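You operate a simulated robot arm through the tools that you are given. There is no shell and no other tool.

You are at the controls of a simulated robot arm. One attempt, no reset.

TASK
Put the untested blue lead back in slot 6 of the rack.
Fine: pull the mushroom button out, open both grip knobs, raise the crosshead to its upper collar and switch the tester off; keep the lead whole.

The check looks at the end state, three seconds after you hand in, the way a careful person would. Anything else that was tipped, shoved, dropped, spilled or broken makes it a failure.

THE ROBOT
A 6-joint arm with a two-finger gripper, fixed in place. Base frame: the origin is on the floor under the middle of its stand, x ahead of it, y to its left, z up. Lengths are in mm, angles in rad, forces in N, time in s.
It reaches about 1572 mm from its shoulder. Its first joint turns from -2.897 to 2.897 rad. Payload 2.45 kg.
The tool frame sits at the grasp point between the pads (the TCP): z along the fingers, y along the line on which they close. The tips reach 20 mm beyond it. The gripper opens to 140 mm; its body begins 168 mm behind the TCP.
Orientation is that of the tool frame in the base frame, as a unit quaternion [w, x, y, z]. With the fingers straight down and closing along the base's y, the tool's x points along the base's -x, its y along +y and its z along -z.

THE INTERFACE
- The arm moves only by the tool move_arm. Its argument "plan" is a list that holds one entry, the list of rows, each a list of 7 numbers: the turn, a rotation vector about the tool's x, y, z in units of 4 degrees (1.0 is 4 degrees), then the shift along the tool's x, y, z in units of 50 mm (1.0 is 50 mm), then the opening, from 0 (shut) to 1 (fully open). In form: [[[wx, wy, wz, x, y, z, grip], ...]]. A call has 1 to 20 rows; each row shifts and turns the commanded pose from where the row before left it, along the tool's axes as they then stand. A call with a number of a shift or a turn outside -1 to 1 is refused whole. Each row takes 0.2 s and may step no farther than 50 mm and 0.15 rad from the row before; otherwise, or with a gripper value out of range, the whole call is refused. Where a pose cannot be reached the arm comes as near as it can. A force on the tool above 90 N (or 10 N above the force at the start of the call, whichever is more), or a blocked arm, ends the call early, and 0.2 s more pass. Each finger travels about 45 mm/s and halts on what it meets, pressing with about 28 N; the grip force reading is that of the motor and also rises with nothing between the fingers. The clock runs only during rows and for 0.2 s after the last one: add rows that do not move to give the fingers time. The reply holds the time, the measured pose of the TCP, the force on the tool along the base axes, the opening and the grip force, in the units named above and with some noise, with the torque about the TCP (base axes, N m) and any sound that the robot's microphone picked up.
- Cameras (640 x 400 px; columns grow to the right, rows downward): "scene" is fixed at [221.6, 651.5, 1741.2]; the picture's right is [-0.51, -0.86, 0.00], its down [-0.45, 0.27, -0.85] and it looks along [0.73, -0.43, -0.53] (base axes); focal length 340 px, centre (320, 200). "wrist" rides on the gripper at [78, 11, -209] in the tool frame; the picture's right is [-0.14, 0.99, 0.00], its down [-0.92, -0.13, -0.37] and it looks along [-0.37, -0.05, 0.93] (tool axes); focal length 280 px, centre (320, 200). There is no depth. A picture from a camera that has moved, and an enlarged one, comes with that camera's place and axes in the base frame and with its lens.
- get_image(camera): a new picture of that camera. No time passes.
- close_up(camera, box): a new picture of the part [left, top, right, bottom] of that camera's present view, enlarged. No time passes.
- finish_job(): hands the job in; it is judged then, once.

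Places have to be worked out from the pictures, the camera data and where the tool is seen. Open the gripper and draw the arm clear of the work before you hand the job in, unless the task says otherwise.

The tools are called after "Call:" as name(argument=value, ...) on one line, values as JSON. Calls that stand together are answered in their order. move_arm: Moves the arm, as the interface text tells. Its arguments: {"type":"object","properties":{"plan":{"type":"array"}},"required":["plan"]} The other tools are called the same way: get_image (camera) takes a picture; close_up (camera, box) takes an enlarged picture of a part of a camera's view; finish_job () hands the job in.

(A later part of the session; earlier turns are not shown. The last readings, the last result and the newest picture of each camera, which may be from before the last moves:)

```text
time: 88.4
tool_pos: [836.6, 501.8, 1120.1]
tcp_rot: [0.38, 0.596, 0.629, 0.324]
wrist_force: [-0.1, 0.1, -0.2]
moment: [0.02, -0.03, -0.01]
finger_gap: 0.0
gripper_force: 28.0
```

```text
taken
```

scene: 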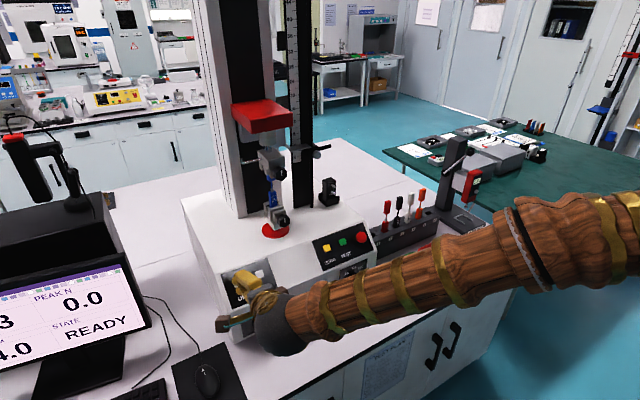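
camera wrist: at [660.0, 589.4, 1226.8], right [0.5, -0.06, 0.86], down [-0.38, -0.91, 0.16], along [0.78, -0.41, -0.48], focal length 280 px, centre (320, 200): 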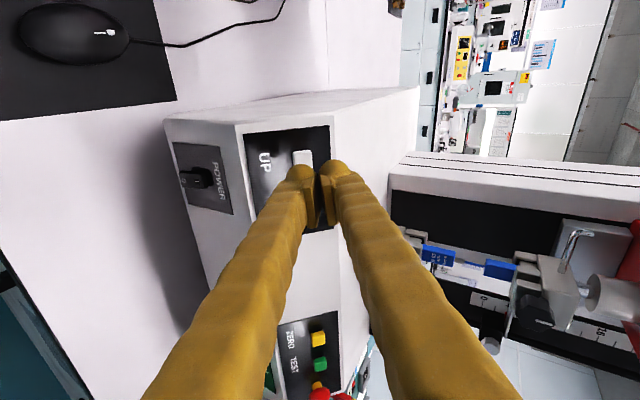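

The lower fingertip lines up with UP (about 114 mm ahead, 4 mm to the side). I advance 78 mm with that trim, leaving about 15 mm, and look.

Call:
move_arm(plan=[[[0, 0, 0, 0.08, -0.03, 0.6, 0], [0, 0, 0, 0, 0, 0.6, 0], [0, 0, 0, 0, 0, 0.36, 0], [0, 0, 0, 0, 0, 0, 0]]])

Call:
close_up(camera="wrist", box=[240, 110, 400, 250])

Call:
close_up(camera="scene", box=[215, 250, 315, 340])

```text
time: 89.4
tool_pos: [900.7, 500.5, 1079.5]
tcp_rot: [0.38, 0.596, 0.629, 0.324]
wrist_force: [0.2, -0.2, 0.3]
moment: [-0.01, -0.01, 0.0]
finger_gap: 0.0
gripper_force: 27.8
```

```text
2.86 times, centred on (320, 180) of wrist
camera zoom: at [726.3, 589.5, 1185.8], right [0.5, -0.06, 0.87], down [-0.38, -0.91, 0.16], along [0.78, -0.41, -0.48], focal length 801 px, centre (320, 257)
```

zoom: 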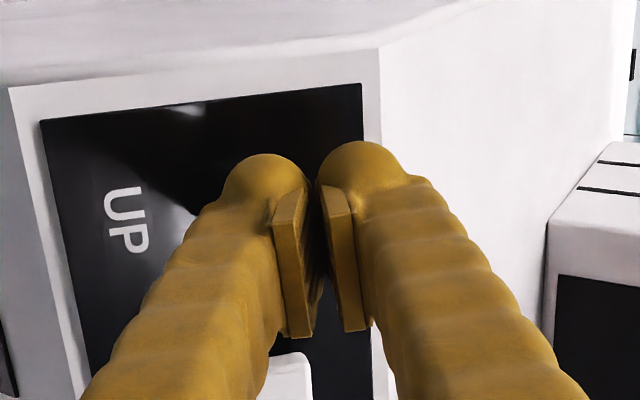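

```text
4.44 times, centred on (265, 295) of scene
camera zoom: at [221.6, 651.5, 1741.2], right [-0.51, -0.86, 0.0], down [-0.45, 0.27, -0.85], along [0.73, -0.43, -0.53], focal length 1511 px, centre (564, -222)
```

zoom: 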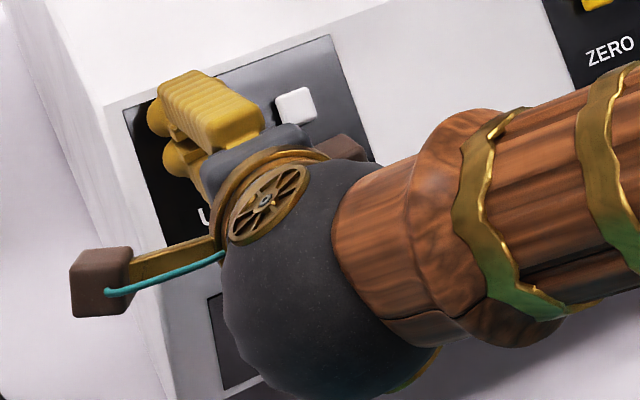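

About 18 mm remain to UP. I advance 10 mm, then creep in small steps until I feel it.

Call:
move_arm(plan=[[[0, 0, 0, 0, 0, 0.2, 0], [0, 0, 0, 0, 0, 0.04, 0], [0, 0, 0, 0, 0, 0, 0]]])

Call:
move_arm(plan=[[[0, 0, 0, 0, 0, 0.04, 0], [0, 0, 0, 0, 0, 0.02, 0]]])

Call:
close_up(camera="scene", box=[0, 250, 160, 400])

```text
time: 90.2
tool_pos: [910.6, 501.8, 1074.7]
tcp_rot: [0.379, 0.595, 0.63, 0.325]
wrist_force: [-1.7, 0.4, 0.8]
moment: [0.03, 0.02, -0.02]
finger_gap: 0.1
gripper_force: 27.8
heard: click
```

```text
time: 90.8
tool_pos: [914.8, 501.2, 1071.3]
tcp_rot: [0.38, 0.596, 0.629, 0.325]
wrist_force: [-11.5, -0.3, 5.5]
moment: [0.03, 0.16, 0.12]
finger_gap: 0.0
gripper_force: 27.7
```

```text
2.67 times, centred on (80, 325) of scene
camera zoom: at [221.6, 651.5, 1741.2], right [-0.51, -0.86, 0.0], down [-0.45, 0.27, -0.85], along [0.73, -0.43, -0.53], focal length 906 px, centre (960, -133)
```

zoom: 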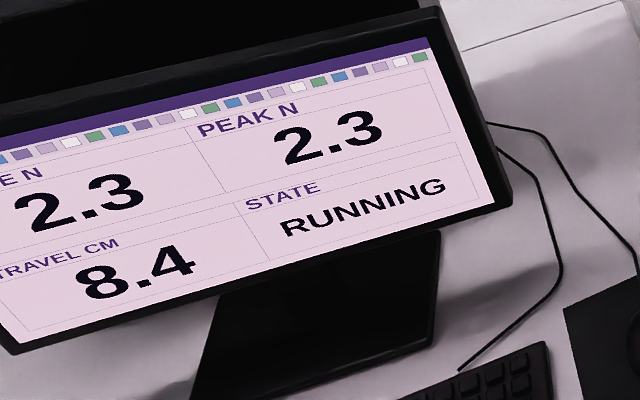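

UP has clicked: the crosshead is running, travel 8.4 cm, force still 2.3 N. I check that the lead stayed behind.

Call:
get_image(camera="scene")

Call:
close_up(camera="scene", box=[220, 60, 340, 245])

```text
taken
```

scene: 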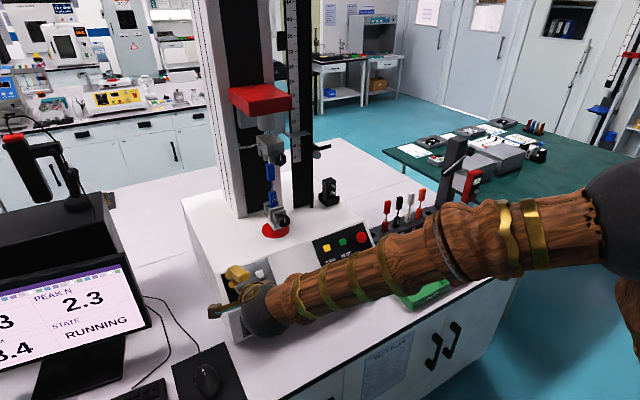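

```text
2.16 times, centred on (280, 152) of scene
camera zoom: at [221.6, 651.5, 1741.2], right [-0.51, -0.86, 0.0], down [-0.45, 0.27, -0.85], along [0.73, -0.43, -0.53], focal length 735 px, centre (406, 303)
```

zoom: 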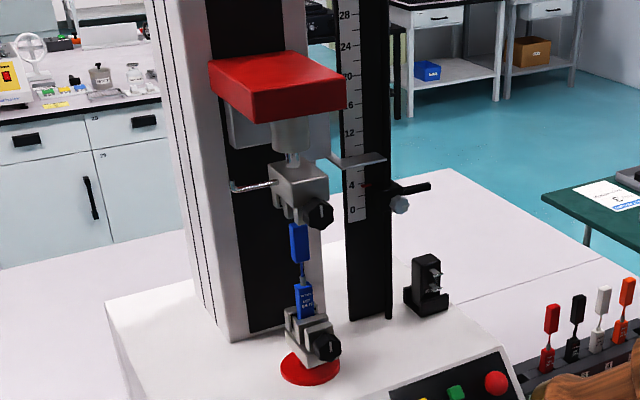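

The lead stays standing in the lower grip while the upper jaw lifts off it. I keep UP pressed and watch the travel.

Call:
move_arm(plan=[[[0, 0, 0, 0, 0, 0, 0], [0, 0, 0, 0, 0, 0, 0], [0, 0, 0, 0, 0, 0, 0], [0, 0, 0, 0, 0, 0, 0], [0, 0, 0, 0, 0, 0, 0]]])

Call:
get_image(camera="scene")

Call:
close_up(camera="scene", box=[200, 0, 350, 245])

Call:
close_up(camera="scene", box=[0, 250, 160, 400])

```text
time: 92.0
tool_pos: [915.0, 501.9, 1072.0]
tcp_rot: [0.379, 0.597, 0.628, 0.324]
wrist_force: [-8.9, 2.3, 9.4]
moment: [0.15, 0.11, 0.12]
finger_gap: 0.0
gripper_force: 28.1
```

```text
taken
```

scene: 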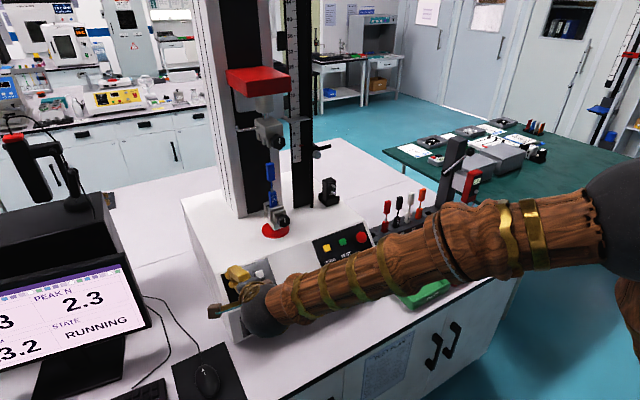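

```text
1.63 times, centred on (275, 122) of scene
camera zoom: at [221.6, 651.5, 1741.2], right [-0.51, -0.86, 0.0], down [-0.45, 0.27, -0.85], along [0.73, -0.43, -0.53], focal length 555 px, centre (394, 326)
```

zoom: 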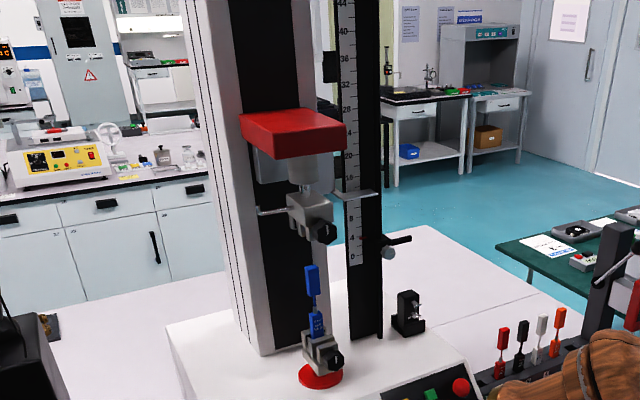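

```text
2.67 times, centred on (80, 325) of scene
camera zoom: at [221.6, 651.5, 1741.2], right [-0.51, -0.86, 0.0], down [-0.45, 0.27, -0.85], along [0.73, -0.43, -0.53], focal length 906 px, centre (960, -133)
```

zoom: 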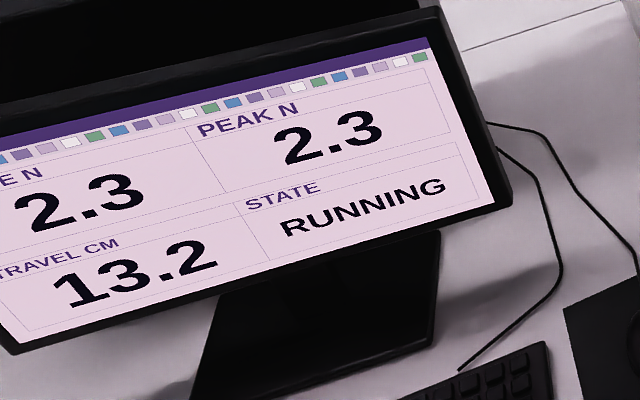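

Travel 13.2 cm at about 4 cm/s, lead free and upright. I keep holding.

Call:
move_arm(plan=[[[0, 0, 0, 0, 0, 0, 0], [0, 0, 0, 0, 0, 0, 0], [0, 0, 0, 0, 0, 0, 0], [0, 0, 0, 0, 0, 0, 0], [0, 0, 0, 0, 0, 0, 0], [0, 0, 0, 0, 0, 0, 0], [0, 0, 0, 0, 0, 0, 0], [0, 0, 0, 0, 0, 0, 0], [0, 0, 0, 0, 0, 0, 0], [0, 0, 0, 0, 0, 0, 0], [0, 0, 0, 0, 0, 0, 0], [0, 0, 0, 0, 0, 0, 0], [0, 0, 0, 0, 0, 0, 0], [0, 0, 0, 0, 0, 0, 0], [0, 0, 0, 0, 0, 0, 0]]])

Call:
get_image(camera="scene")

Call:
close_up(camera="scene", box=[0, 250, 160, 400])

Call:
get_image(camera="wrist")

```text
time: 95.2
tool_pos: [915.0, 502.3, 1072.6]
tcp_rot: [0.38, 0.596, 0.628, 0.325]
wrist_force: [-8.9, -0.4, 8.9]
moment: [0.07, 0.07, 0.04]
finger_gap: 0.1
gripper_force: 29.0
```

```text
taken
```

scene: 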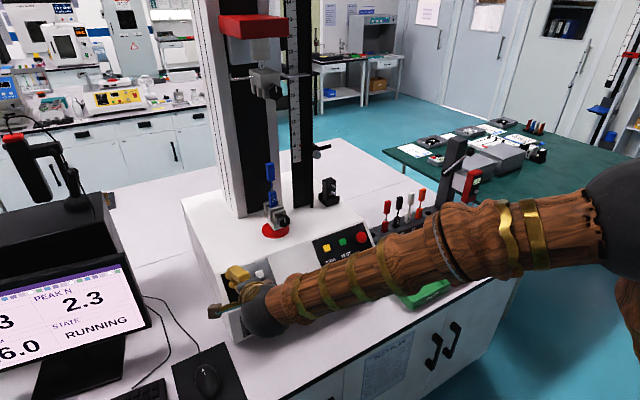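

```text
2.67 times, centred on (80, 325) of scene
camera zoom: at [221.6, 651.5, 1741.2], right [-0.51, -0.86, 0.0], down [-0.45, 0.27, -0.85], along [0.73, -0.43, -0.53], focal length 906 px, centre (960, -133)
```

zoom: 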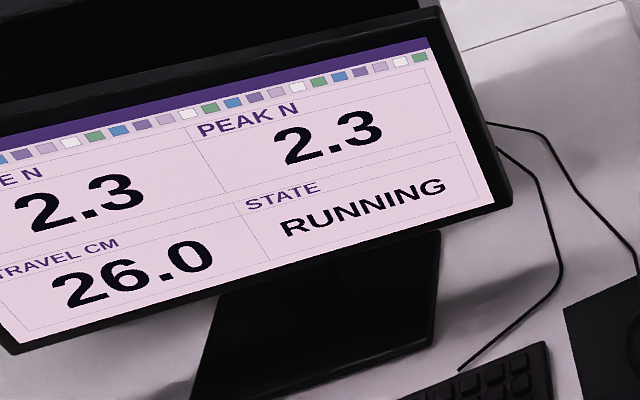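

```text
taken
camera wrist: at [739.4, 589.3, 1178.8], right [0.5, -0.06, 0.87], down [-0.38, -0.91, 0.16], along [0.78, -0.41, -0.48], focal length 280 px, centre (320, 200)
```

wrist: 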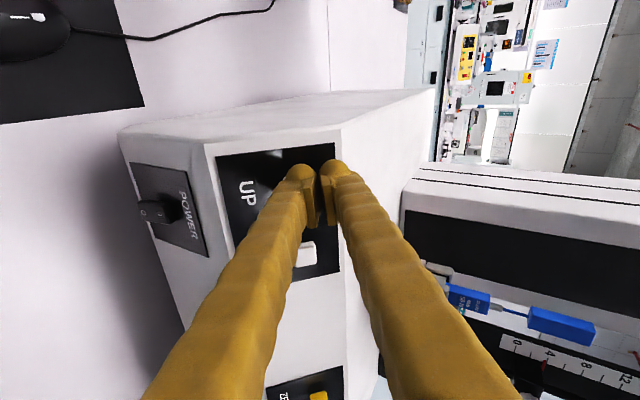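

At 26 cm. Nothing blocks the way up to at least the 44 mark; I hold on and monitor.

Call:
move_arm(plan=[[[0, 0, 0, 0, 0, 0, 0], [0, 0, 0, 0, 0, 0, 0], [0, 0, 0, 0, 0, 0, 0], [0, 0, 0, 0, 0, 0, 0], [0, 0, 0, 0, 0, 0, 0], [0, 0, 0, 0, 0, 0, 0], [0, 0, 0, 0, 0, 0, 0], [0, 0, 0, 0, 0, 0, 0], [0, 0, 0, 0, 0, 0, 0], [0, 0, 0, 0, 0, 0, 0], [0, 0, 0, 0, 0, 0, 0], [0, 0, 0, 0, 0, 0, 0], [0, 0, 0, 0, 0, 0, 0], [0, 0, 0, 0, 0, 0, 0], [0, 0, 0, 0, 0, 0, 0], [0, 0, 0, 0, 0, 0, 0], [0, 0, 0, 0, 0, 0, 0], [0, 0, 0, 0, 0, 0, 0], [0, 0, 0, 0, 0, 0, 0]]])

Call:
close_up(camera="scene", box=[0, 250, 160, 400])

Call:
get_image(camera="scene")

```text
time: 99.2
tool_pos: [913.4, 501.7, 1071.7]
tcp_rot: [0.38, 0.596, 0.629, 0.325]
wrist_force: [-9.0, 1.6, 9.0]
moment: [0.06, 0.08, 0.09]
finger_gap: 0.0
gripper_force: 27.8
```

```text
2.67 times, centred on (80, 325) of scene
camera zoom: at [221.6, 651.5, 1741.2], right [-0.51, -0.86, 0.0], down [-0.45, 0.27, -0.85], along [0.73, -0.43, -0.53], focal length 906 px, centre (960, -133)
```

zoom: 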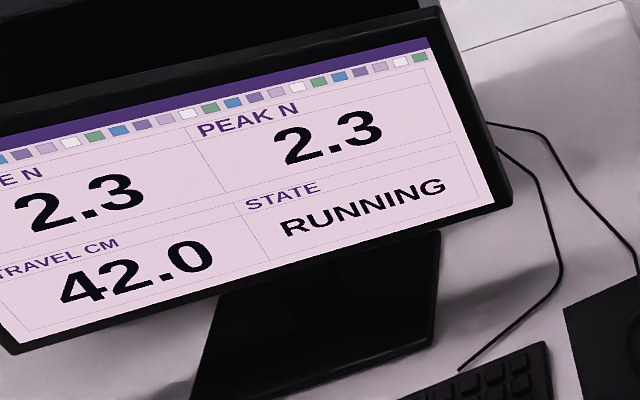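

```text
taken
```

scene: 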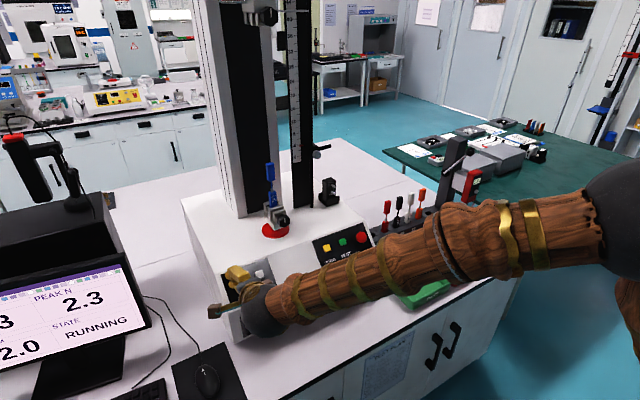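

42 cm. I expect the collar somewhere near 50; continuing with a shorter hold.

Call:
move_arm(plan=[[[0, 0, 0, 0, 0, 0, 0], [0, 0, 0, 0, 0, 0, 0], [0, 0, 0, 0, 0, 0, 0], [0, 0, 0, 0, 0, 0, 0], [0, 0, 0, 0, 0, 0, 0], [0, 0, 0, 0, 0, 0, 0], [0, 0, 0, 0, 0, 0, 0], [0, 0, 0, 0, 0, 0, 0], [0, 0, 0, 0, 0, 0, 0]]])

Call:
close_up(camera="scene", box=[0, 250, 160, 400])

Call:
close_up(camera="scene", box=[200, 0, 350, 100])

```text
time: 101.2
tool_pos: [914.9, 502.4, 1072.4]
tcp_rot: [0.38, 0.595, 0.629, 0.325]
wrist_force: [-8.4, 0.7, 8.5]
moment: [0.1, 0.1, 0.1]
finger_gap: 0.1
gripper_force: 28.0
```

```text
2.67 times, centred on (80, 325) of scene
camera zoom: at [221.6, 651.5, 1741.2], right [-0.51, -0.86, 0.0], down [-0.45, 0.27, -0.85], along [0.73, -0.43, -0.53], focal length 906 px, centre (960, -133)
```

zoom: 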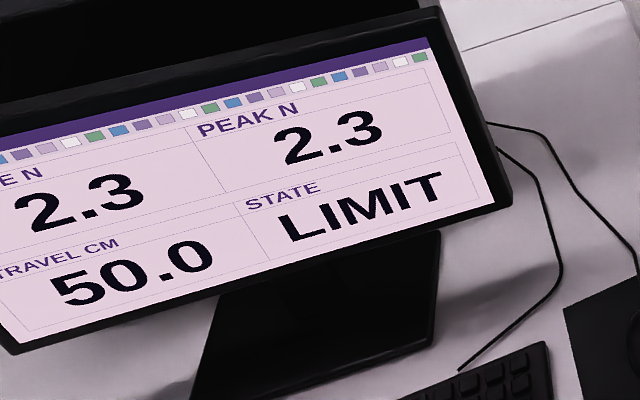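

```text
4.00 times, centred on (275, 50) of scene
camera zoom: at [221.6, 651.5, 1741.2], right [-0.51, -0.86, 0.0], down [-0.45, 0.27, -0.85], along [0.73, -0.43, -0.53], focal length 1360 px, centre (500, 800)
```

zoom: 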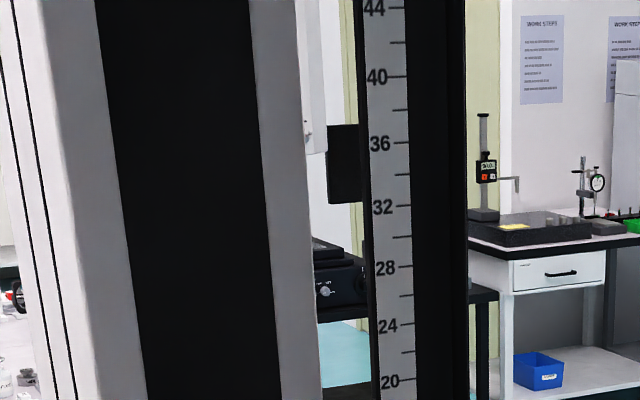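

The screen shows LIMIT at 50.0 cm, so the crosshead is at its upper collar. I release UP by backing straight off, and look at the power switch from there.

Call:
move_arm(plan=[[[0, 0, 0, 0, 0, -0.3, 0], [0, 0, 0, 0, 0, -0.7, 0], [0, 0, 0, 0, 0, -1, 0], [0, 0, 0, 0, 0, -0.6, 0], [0, 0, 0, 0, 0, 0, 0]]])

Call:
get_image(camera="wrist")

Call:
get_image(camera="scene")

Call:
close_up(camera="scene", box=[240, 140, 320, 245])

Call:
close_up(camera="wrist", box=[150, 100, 340, 260])

```text
time: 102.4
tool_pos: [800.5, 507.3, 1137.6]
tcp_rot: [0.38, 0.595, 0.629, 0.325]
wrist_force: [-0.1, 0.7, -0.5]
moment: [0.0, 0.01, -0.01]
finger_gap: 0.0
gripper_force: 28.1
```

```text
taken
camera wrist: at [626.9, 595.3, 1243.6], right [0.5, -0.06, 0.86], down [-0.38, -0.91, 0.16], along [0.78, -0.41, -0.48], focal length 280 px, centre (320, 200)
```

wrist: 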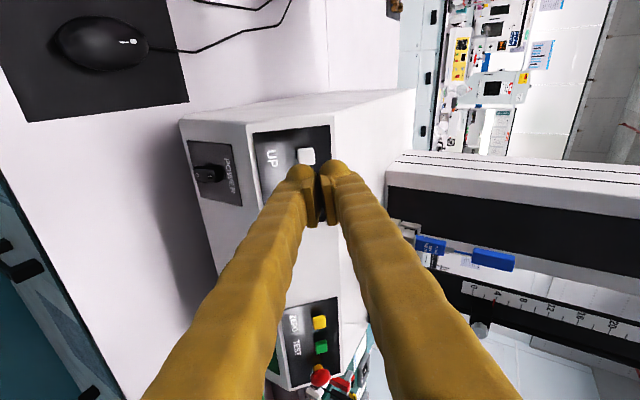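

```text
taken
```

scene: 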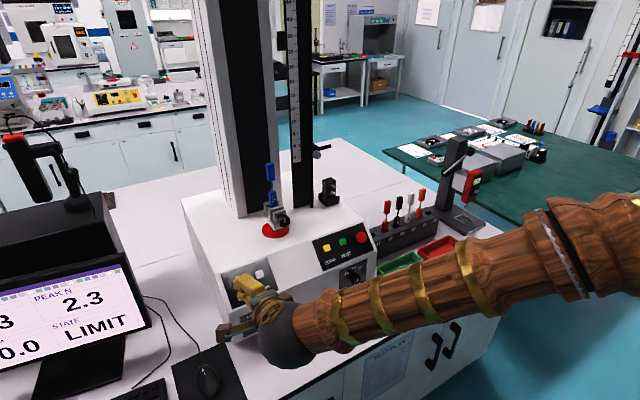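

```text
3.81 times, centred on (280, 192) of scene
camera zoom: at [221.6, 651.5, 1741.2], right [-0.51, -0.86, 0.0], down [-0.45, 0.27, -0.85], along [0.73, -0.43, -0.53], focal length 1295 px, centre (472, 229)
```

zoom: 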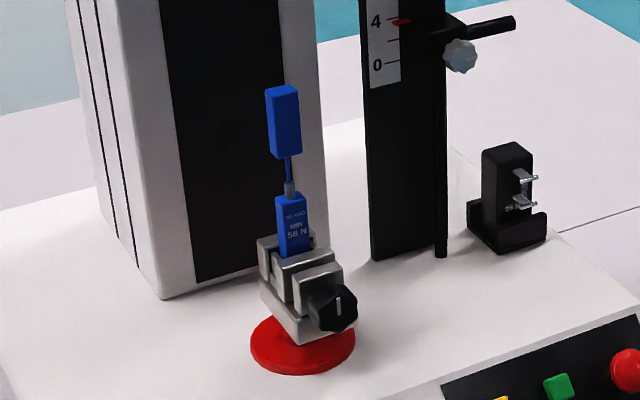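

```text
2.50 times, centred on (245, 180) of wrist
camera zoom: at [626.9, 595.3, 1243.6], right [0.5, -0.06, 0.86], down [-0.38, -0.91, 0.16], along [0.78, -0.41, -0.48], focal length 701 px, centre (508, 250)
```

zoom: 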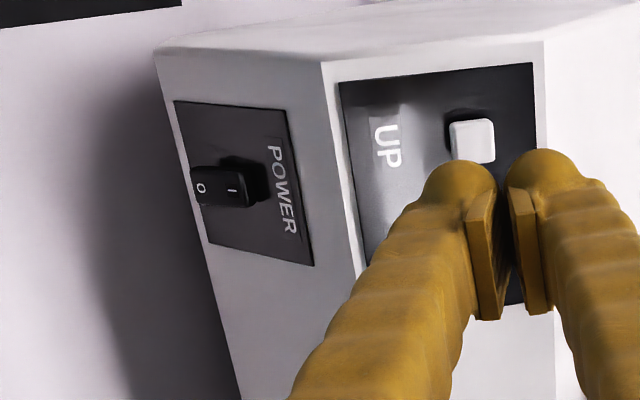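

The lead stands free and upright in the lower grip, crosshead at the limit. Now the power rocker (its O end is low, near (865, 472, 899)): I level the tool and open the fingers so that only the lower fingertip will meet it.

Call:
move_arm(plan=[[[-1, 0, 0, 0, 0, -0.4, 0.3], [-1, 0, 0, 0, 0, 0, 0.6], [-1, 0, 0, 0, 0, 0, 1], [-1, 0, 0, 0, 0, 0, 1], [-1, 0, 0, 0, 0, 0, 1], [-1, 0, 0, 0, 0, 0, 1], [-1, 0, 0, 0, 0, 0, 1], [-0.5, 0, 0, 0, 0, 0, 1], [0, 0, 0, 0, 0, 0, 1]]])

Call:
get_image(camera="wrist")

Call:
get_image(camera="scene")

```text
time: 104.4
tool_pos: [783.7, 508.5, 1147.9]
tcp_rot: [0.52, 0.477, 0.524, 0.477]
wrist_force: [-0.4, -0.3, -0.1]
moment: [-0.02, 0.0, 0.01]
finger_gap: 140.0
gripper_force: 0.0
```

```text
taken
camera wrist: at [575.8, 586.4, 1151.4], right [0.0, -0.05, 1.0], down [-0.37, -0.93, -0.04], along [0.93, -0.37, -0.02], focal length 280 px, centre (320, 200)
```

wrist: 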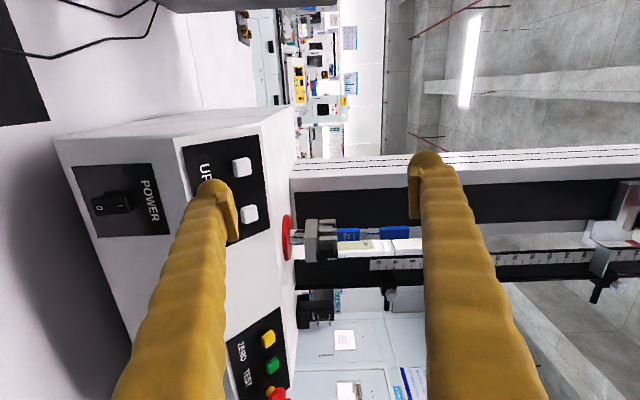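

```text
taken
```

scene: 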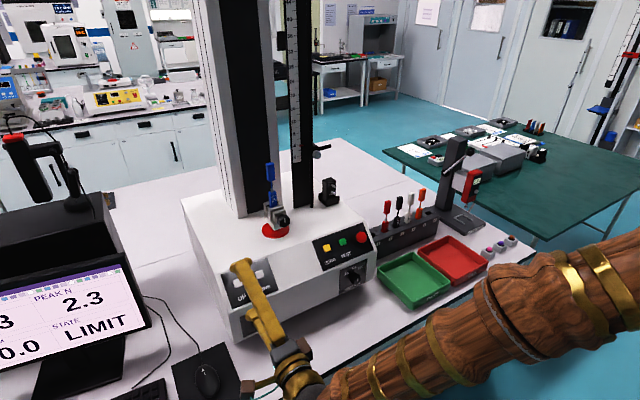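

I zoom in on the rocker from this level view to refine its position.

Call:
close_up(camera="wrist", box=[60, 140, 200, 250])

Call:
close_up(camera="scene", box=[215, 250, 295, 345])

```text
3.64 times, centred on (130, 195) of wrist
camera zoom: at [575.8, 586.4, 1151.4], right [0.0, -0.05, 1.0], down [-0.37, -0.93, -0.04], along [0.93, -0.37, -0.02], focal length 1020 px, centre (1011, 218)
```

zoom: 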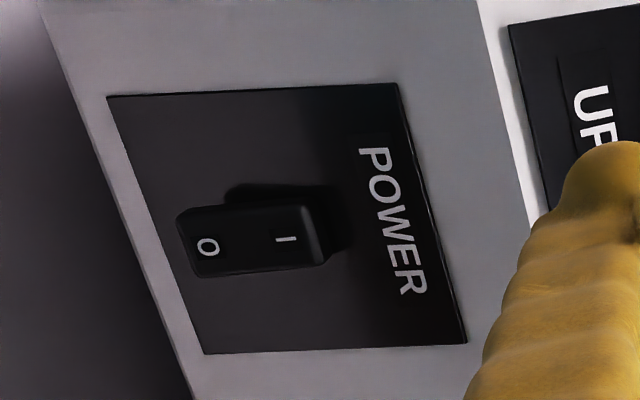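

```text
4.21 times, centred on (255, 298) of scene
camera zoom: at [221.6, 651.5, 1741.2], right [-0.51, -0.86, 0.0], down [-0.45, 0.27, -0.85], along [0.73, -0.43, -0.53], focal length 1431 px, centre (594, -210)
```

zoom: 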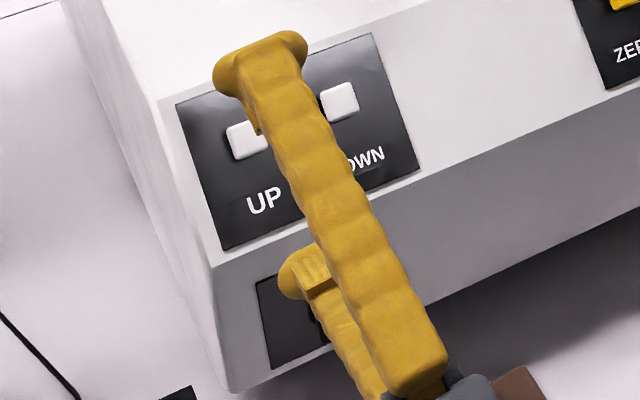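

Rocker refined: O at (857.5, 476, 904), standing out more than I, panel face at x ≈ 875. I lower the tool so that the lower fingertip lines up with the O end, still about 50 mm in front of it.

Call:
move_arm(plan=[[[0, 0, 0, -0.052, -0.793, 0, 1], [0, 0, 0, -0.052, -0.793, 0, 1], [0, 0, 0, -0.052, -0.793, 0, 1], [0, 0, 0, -0.052, -0.793, 0, 1], [0, 0, 0, 0, 0, 0, 1]]])

Call:
get_image(camera="wrist")

Call:
get_image(camera="scene")

```text
time: 105.6
tool_pos: [783.5, 484.3, 990.4]
tcp_rot: [0.521, 0.477, 0.524, 0.477]
wrist_force: [0.1, -0.3, 0.5]
moment: [0.01, 0.04, -0.02]
finger_gap: 139.9
gripper_force: 0.1
```

```text
taken
camera wrist: at [575.2, 561.8, 994.2], right [0.0, -0.05, 1.0], down [-0.37, -0.93, -0.04], along [0.93, -0.37, -0.02], focal length 280 px, centre (320, 200)
```

wrist: 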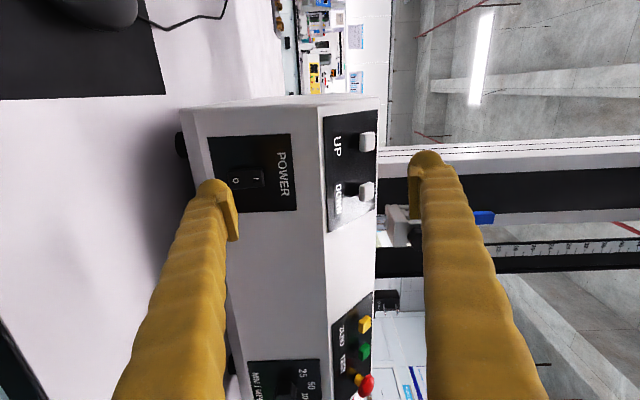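

```text
taken
```

scene: 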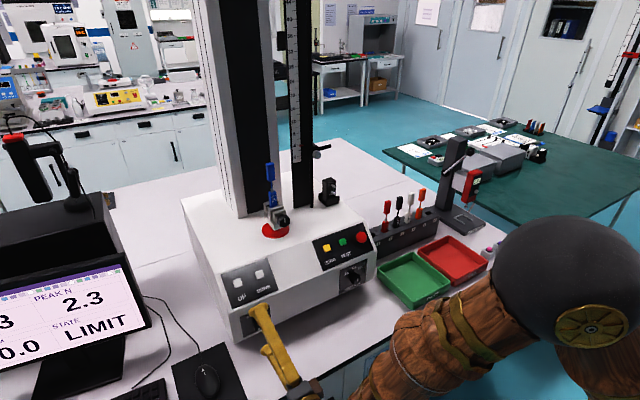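

The lower fingertip is in line with O within a millimetre or two. I advance to just short of it, then press in small steps.

Call:
move_arm(plan=[[[0, 0, 0, 0, 0, 0.5, 1], [0, 0, 0, 0, 0, 0.4, 1], [0, 0, 0, 0, 0, 0.06, 1], [0, 0, 0, 0, 0, 0.06, 1], [0, 0, 0, 0, 0, 0, 1]]])

Call:
close_up(camera="wrist", box=[150, 110, 310, 250])

Call:
close_up(camera="scene", box=[215, 270, 315, 360])

```text
time: 106.8
tool_pos: [835.6, 483.7, 990.7]
tcp_rot: [0.521, 0.477, 0.523, 0.477]
wrist_force: [1.0, 0.0, -0.6]
moment: [0.01, 0.0, -0.02]
finger_gap: 140.1
gripper_force: 0.0
```

```text
2.86 times, centred on (230, 180) of wrist
camera zoom: at [626.5, 562.2, 994.7], right [0.0, -0.05, 1.0], down [-0.37, -0.93, -0.04], along [0.93, -0.37, -0.02], focal length 801 px, centre (577, 257)
```

zoom: 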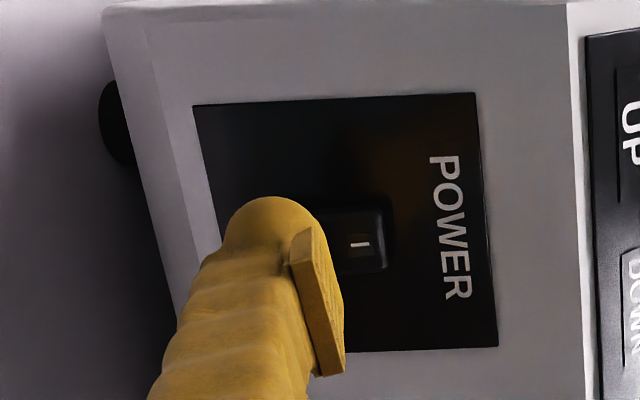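

```text
4.44 times, centred on (265, 315) of scene
camera zoom: at [221.6, 651.5, 1741.2], right [-0.51, -0.86, 0.0], down [-0.45, 0.27, -0.85], along [0.73, -0.43, -0.53], focal length 1511 px, centre (564, -311)
```

zoom: 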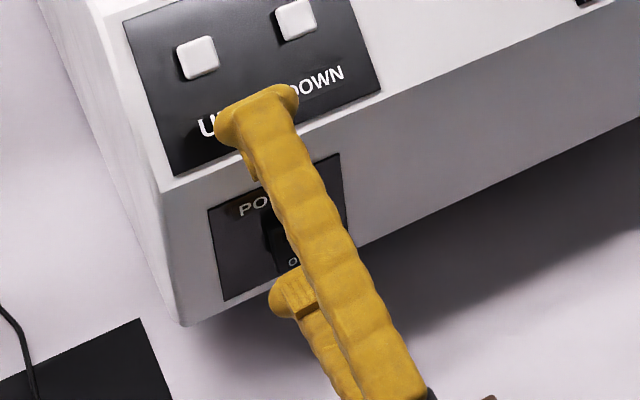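

The fingertip sits about 8 mm below O's centre; I back off 4 mm, raise 6 mm, and then press in.

Call:
move_arm(plan=[[[0, 0, 0, 0, 0, -0.1, 1], [0, 0, 0, 0, 0.12, 0, 1], [0, 0, 0, 0, 0, 0.1, 1], [0, 0, 0, 0, 0, 0.06, 1], [0, 0, 0, 0, 0, 0, 1]]])

Call:
close_up(camera="wrist", box=[150, 110, 310, 250])

Call:
close_up(camera="scene", box=[0, 250, 160, 400])

```text
time: 108.0
tool_pos: [838.7, 484.3, 996.7]
tcp_rot: [0.521, 0.477, 0.523, 0.477]
wrist_force: [-0.8, 0.3, -1.4]
moment: [0.01, -0.02, 0.01]
finger_gap: 140.0
gripper_force: 0.1
```

```text
2.86 times, centred on (230, 180) of wrist
camera zoom: at [629.5, 562.3, 1000.3], right [0.0, -0.05, 1.0], down [-0.37, -0.93, -0.04], along [0.93, -0.37, -0.02], focal length 801 px, centre (577, 257)
```

zoom: 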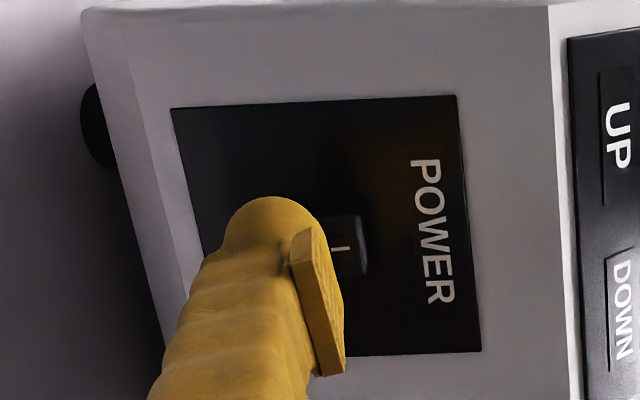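

```text
2.67 times, centred on (80, 325) of scene
camera zoom: at [221.6, 651.5, 1741.2], right [-0.51, -0.86, 0.0], down [-0.45, 0.27, -0.85], along [0.73, -0.43, -0.53], focal length 906 px, centre (960, -133)
```

zoom: 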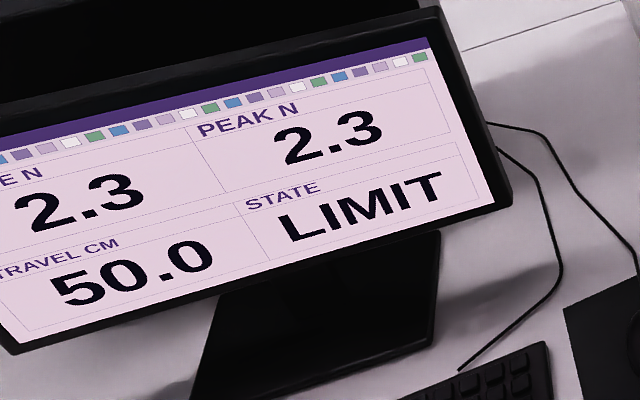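

Aligned with the O end and no contact force yet. I press on in 2–3 mm steps.

Call:
move_arm(plan=[[[0, 0, 0, 0, 0, 0.05, 1], [0, 0, 0, 0, 0, 0.05, 1], [0, 0, 0, 0, 0, 0, 1]]])

Call:
close_up(camera="wrist", box=[150, 110, 310, 250])

Call:
close_up(camera="scene", box=[0, 250, 160, 400])

```text
time: 108.8
tool_pos: [843.5, 484.2, 996.3]
tcp_rot: [0.521, 0.477, 0.523, 0.477]
wrist_force: [0.0, 0.4, 0.3]
moment: [0.03, -0.02, -0.03]
finger_gap: 140.2
gripper_force: 0.0
```

```text
2.86 times, centred on (230, 180) of wrist
camera zoom: at [634.3, 562.2, 1000.3], right [0.0, -0.05, 1.0], down [-0.37, -0.93, -0.04], along [0.93, -0.37, -0.02], focal length 801 px, centre (577, 257)
```

zoom: 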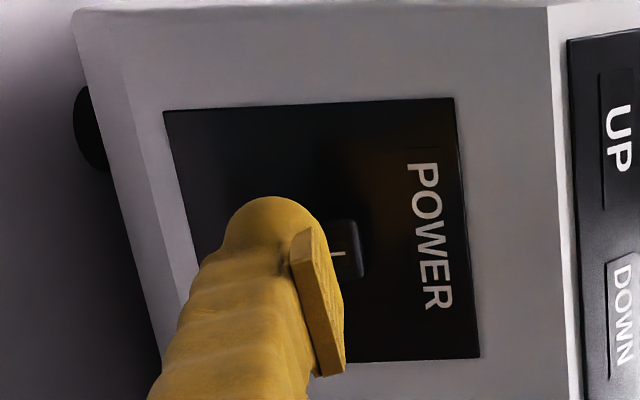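

```text
2.67 times, centred on (80, 325) of scene
camera zoom: at [221.6, 651.5, 1741.2], right [-0.51, -0.86, 0.0], down [-0.45, 0.27, -0.85], along [0.73, -0.43, -0.53], focal length 906 px, centre (960, -133)
```

zoom: 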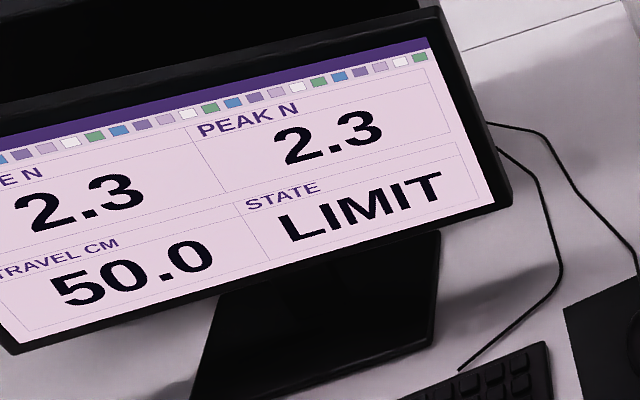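

Still no contact (tip around x 863). I continue in the same small steps.

Call:
move_arm(plan=[[[0, 0, 0, 0, 0, 0.05, 1], [0, 0, 0, 0, 0, 0.05, 1], [0, 0, 0, 0, 0, 0, 1]]])

Call:
close_up(camera="wrist", box=[150, 110, 310, 250])

Call:
close_up(camera="scene", box=[215, 250, 315, 360])

```text
time: 109.6
tool_pos: [848.1, 485.3, 995.9]
tcp_rot: [0.522, 0.477, 0.523, 0.476]
wrist_force: [0.7, -0.7, 0.1]
moment: [-0.01, 0.01, 0.01]
finger_gap: 140.2
gripper_force: 0.0
```

```text
2.86 times, centred on (230, 180) of wrist
camera zoom: at [639.3, 562.3, 1000.1], right [0.0, -0.05, 1.0], down [-0.37, -0.93, -0.04], along [0.93, -0.37, -0.02], focal length 801 px, centre (577, 257)
```

zoom: 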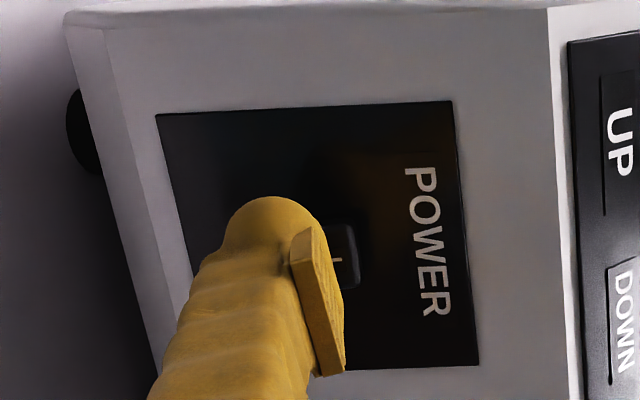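

```text
3.64 times, centred on (265, 305) of scene
camera zoom: at [221.6, 651.5, 1741.2], right [-0.51, -0.86, 0.0], down [-0.45, 0.27, -0.85], along [0.73, -0.43, -0.53], focal length 1236 px, centre (520, -182)
```

zoom: 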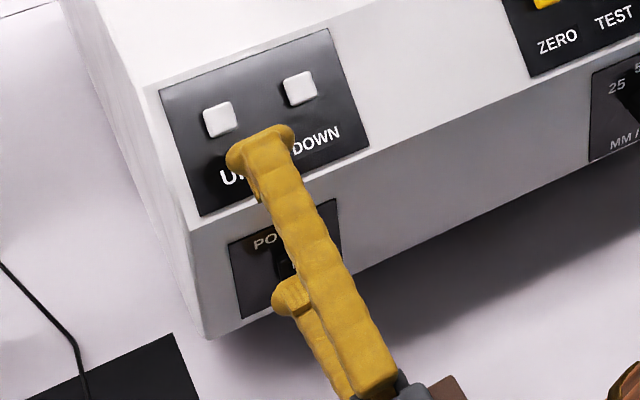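

No touch yet, so the open fingertip must reach a little less far than I assumed. I keep creeping forward, watching force.

Call:
move_arm(plan=[[[0, 0, 0, 0, 0, 0.05, 1], [0, 0, 0, 0, 0, 0.05, 1]]])

Call:
close_up(camera="wrist", box=[150, 110, 310, 250])

Call:
close_up(camera="scene", box=[225, 275, 285, 345])

```text
time: 110.2
tool_pos: [853.7, 483.6, 996.5]
tcp_rot: [0.521, 0.478, 0.522, 0.477]
wrist_force: [0.5, 0.7, 0.5]
moment: [-0.03, -0.02, -0.02]
finger_gap: 140.0
gripper_force: 0.1
```

```text
2.86 times, centred on (230, 180) of wrist
camera zoom: at [644.5, 562.2, 1000.3], right [0.0, -0.05, 1.0], down [-0.37, -0.93, -0.04], along [0.93, -0.37, -0.02], focal length 801 px, centre (577, 257)
```

zoom: 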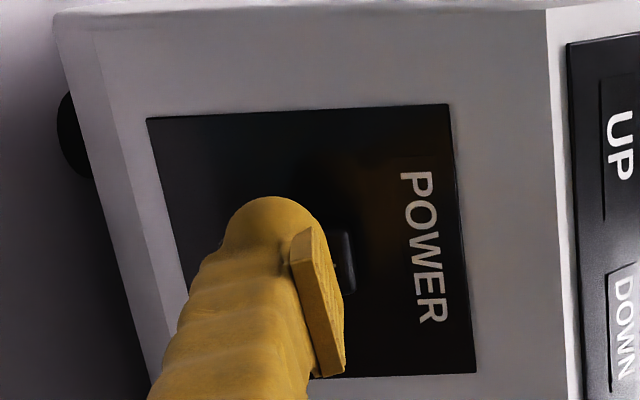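

```text
5.71 times, centred on (255, 310) of scene
camera zoom: at [221.6, 651.5, 1741.2], right [-0.51, -0.86, 0.0], down [-0.45, 0.27, -0.85], along [0.73, -0.43, -0.53], focal length 1942 px, centre (691, -429)
```

zoom: 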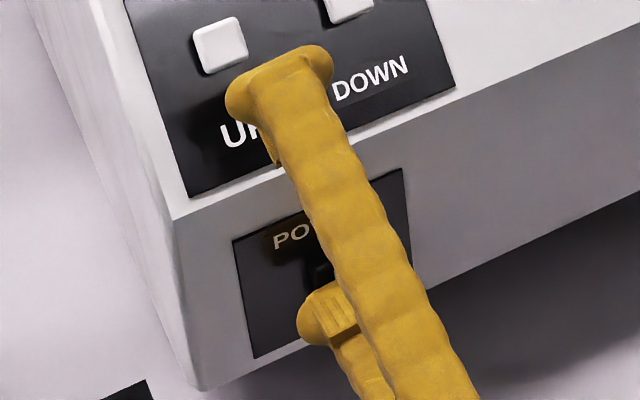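

The fingertip should have met the rocker by now, so it may already have rocked over. I check the screen.

Call:
get_image(camera="scene")

Call:
close_up(camera="wrist", box=[200, 140, 300, 230])

```text
taken
```

scene: 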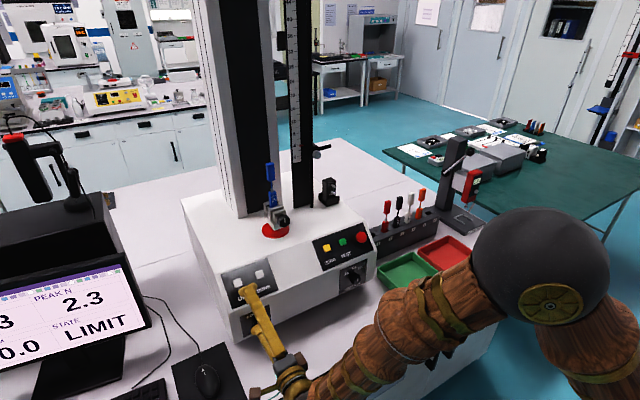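

```text
4.44 times, centred on (250, 185) of wrist
camera zoom: at [644.5, 562.2, 1000.3], right [0.0, -0.05, 1.0], down [-0.37, -0.93, -0.04], along [0.93, -0.37, -0.02], focal length 1246 px, centre (631, 267)
```

zoom: 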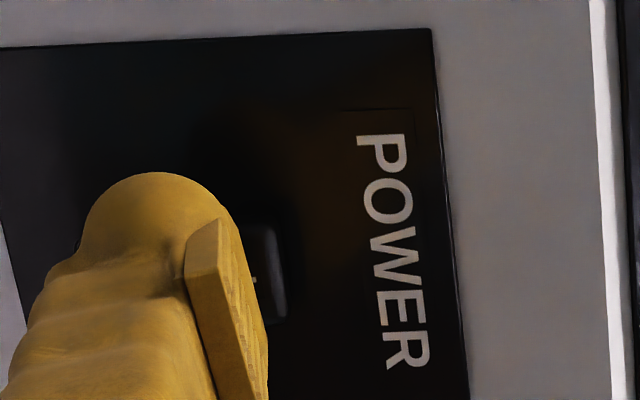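

The screen is unchanged, so the tip has simply not reached it. I advance further in 2 mm steps, watching the force.

Call:
move_arm(plan=[[[0, 0, 0, 0, 0, 0.04, 1], [0, 0, 0, 0, 0, 0.04, 1]]])

Call:
move_arm(plan=[[[0, 0, 0, 0, 0, 0.04, 1], [0, 0, 0, 0, 0, 0.02, 1]]])

Call:
close_up(camera="wrist", box=[200, 140, 300, 230])

Call:
close_up(camera="scene", box=[225, 275, 285, 345])

```text
time: 110.8
tool_pos: [856.0, 483.9, 996.6]
tcp_rot: [0.522, 0.477, 0.524, 0.476]
wrist_force: [-38.1, -5.8, 9.3]
moment: [-0.54, 2.95, -0.2]
finger_gap: 140.0
gripper_force: 0.0
```

```text
time: 111.2
tool_pos: [855.6, 484.3, 995.0]
tcp_rot: [0.521, 0.477, 0.524, 0.476]
wrist_force: [-29.0, -5.1, 9.7]
moment: [-0.44, 2.32, -0.12]
finger_gap: 139.9
gripper_force: 0.0
stopped in row 2: the force on the tool passed its limit at 98 N (the readings are from after the stop); the commanded pose is now the measured one
```

```text
4.44 times, centred on (250, 185) of wrist
camera zoom: at [647.1, 562.3, 1000.6], right [0.0, -0.05, 1.0], down [-0.37, -0.93, -0.04], along [0.93, -0.37, -0.02], focal length 1246 px, centre (631, 267)
```

zoom: 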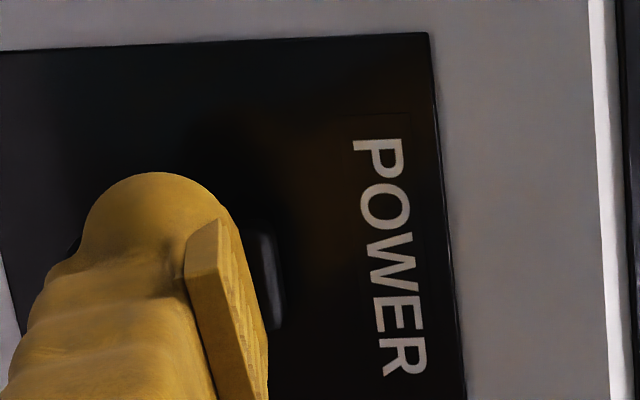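

```text
5.71 times, centred on (255, 310) of scene
camera zoom: at [221.6, 651.5, 1741.2], right [-0.51, -0.86, 0.0], down [-0.45, 0.27, -0.85], along [0.73, -0.43, -0.53], focal length 1942 px, centre (691, -429)
```

zoom: 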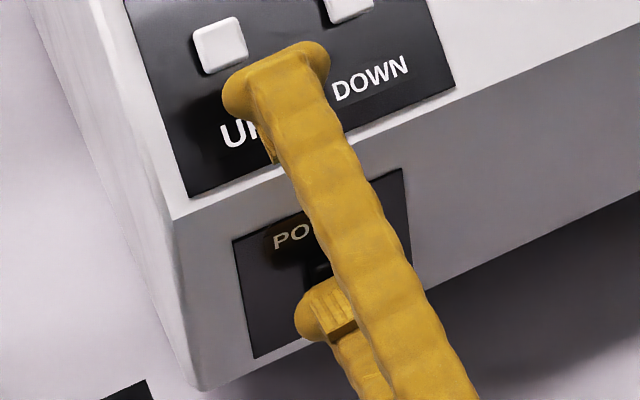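

Contact came, but the torque shows it at z ≈ 911, right at the rocker's pivot, so it did not turn. I back off 10 mm, go down 12 mm to the O end, and press again in single checked steps.

Call:
move_arm(plan=[[[0, 0, 0, 0, 0, -0.2, 1], [0, 0, 0, -0.05, -0.25, 0, 1], [0, 0, 0, 0, 0, 0.1, 1], [0, 0, 0, 0, 0, 0, 1]]])

Call:
close_up(camera="wrist", box=[180, 120, 320, 240])

Call:
close_up(camera="scene", box=[225, 275, 285, 345])

```text
time: 112.2
tool_pos: [852.7, 479.7, 983.7]
tcp_rot: [0.52, 0.477, 0.524, 0.476]
wrist_force: [0.9, 0.6, -1.1]
moment: [0.0, 0.0, -0.01]
finger_gap: 140.0
gripper_force: 0.1
```

```text
3.33 times, centred on (250, 180) of wrist
camera zoom: at [643.3, 558.6, 987.5], right [0.01, -0.05, 1.0], down [-0.37, -0.93, -0.04], along [0.93, -0.37, -0.02], focal length 935 px, centre (553, 267)
```

zoom: 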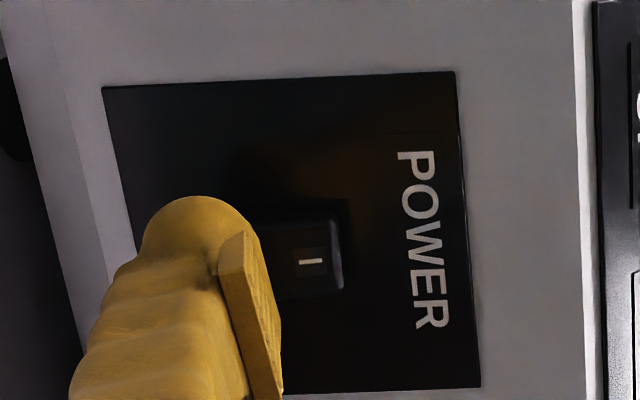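

```text
5.71 times, centred on (255, 310) of scene
camera zoom: at [221.6, 651.5, 1741.2], right [-0.51, -0.86, 0.0], down [-0.45, 0.27, -0.85], along [0.73, -0.43, -0.53], focal length 1942 px, centre (691, -429)
```

zoom: 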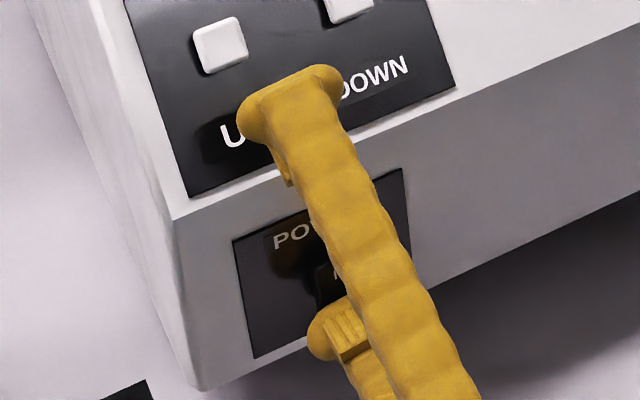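

Now the tip faces the O end (contact height about 899). I press 2 mm at a time.

Call:
move_arm(plan=[[[0, 0, 0, 0, 0, 0.04, 1], [0, 0, 0, 0, 0, 0, 1]]])

Call:
close_up(camera="scene", box=[0, 250, 160, 400])

```text
time: 112.8
tool_pos: [853.5, 480.7, 982.4]
tcp_rot: [0.52, 0.477, 0.525, 0.476]
wrist_force: [-1.4, 0.1, -0.7]
moment: [0.02, 0.15, 0.01]
finger_gap: 139.8
gripper_force: 0.1
```

```text
2.67 times, centred on (80, 325) of scene
camera zoom: at [221.6, 651.5, 1741.2], right [-0.51, -0.86, 0.0], down [-0.45, 0.27, -0.85], along [0.73, -0.43, -0.53], focal length 906 px, centre (960, -133)
```

zoom: 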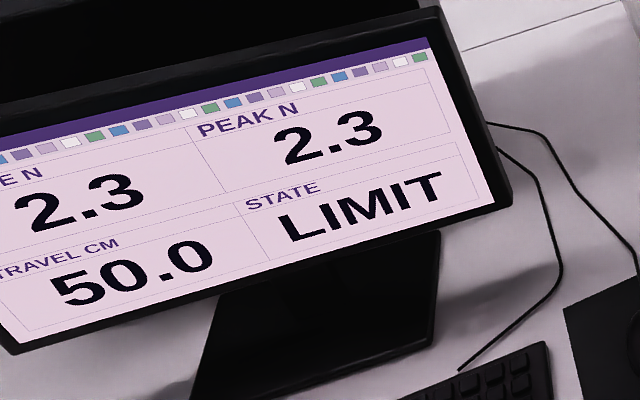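

First light touch (1.4 N). Another 2 mm.

Call:
move_arm(plan=[[[0, 0, 0, 0, 0, 0.04, 1], [0, 0, 0, 0, 0, 0, 1]]])

Call:
close_up(camera="scene", box=[0, 250, 160, 400])

Call:
close_up(camera="wrist", box=[180, 120, 320, 240])

```text
time: 113.5
tool_pos: [854.5, 479.5, 982.5]
tcp_rot: [0.521, 0.477, 0.525, 0.475]
wrist_force: [-23.4, -2.2, -6.0]
moment: [-0.13, 1.87, -0.34]
finger_gap: 139.8
gripper_force: 0.4
```

```text
2.67 times, centred on (80, 325) of scene
camera zoom: at [221.6, 651.5, 1741.2], right [-0.51, -0.86, 0.0], down [-0.45, 0.27, -0.85], along [0.73, -0.43, -0.53], focal length 906 px, centre (960, -133)
```

zoom: 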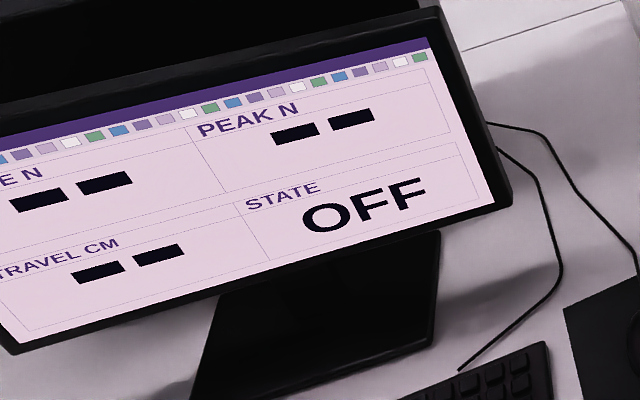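

```text
3.33 times, centred on (250, 180) of wrist
camera zoom: at [646.6, 558.8, 987.0], right [0.01, -0.04, 1.0], down [-0.37, -0.93, -0.04], along [0.93, -0.37, -0.02], focal length 935 px, centre (553, 267)
```

zoom: 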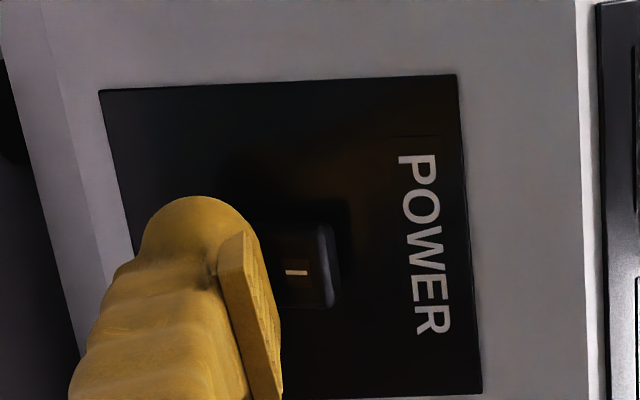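

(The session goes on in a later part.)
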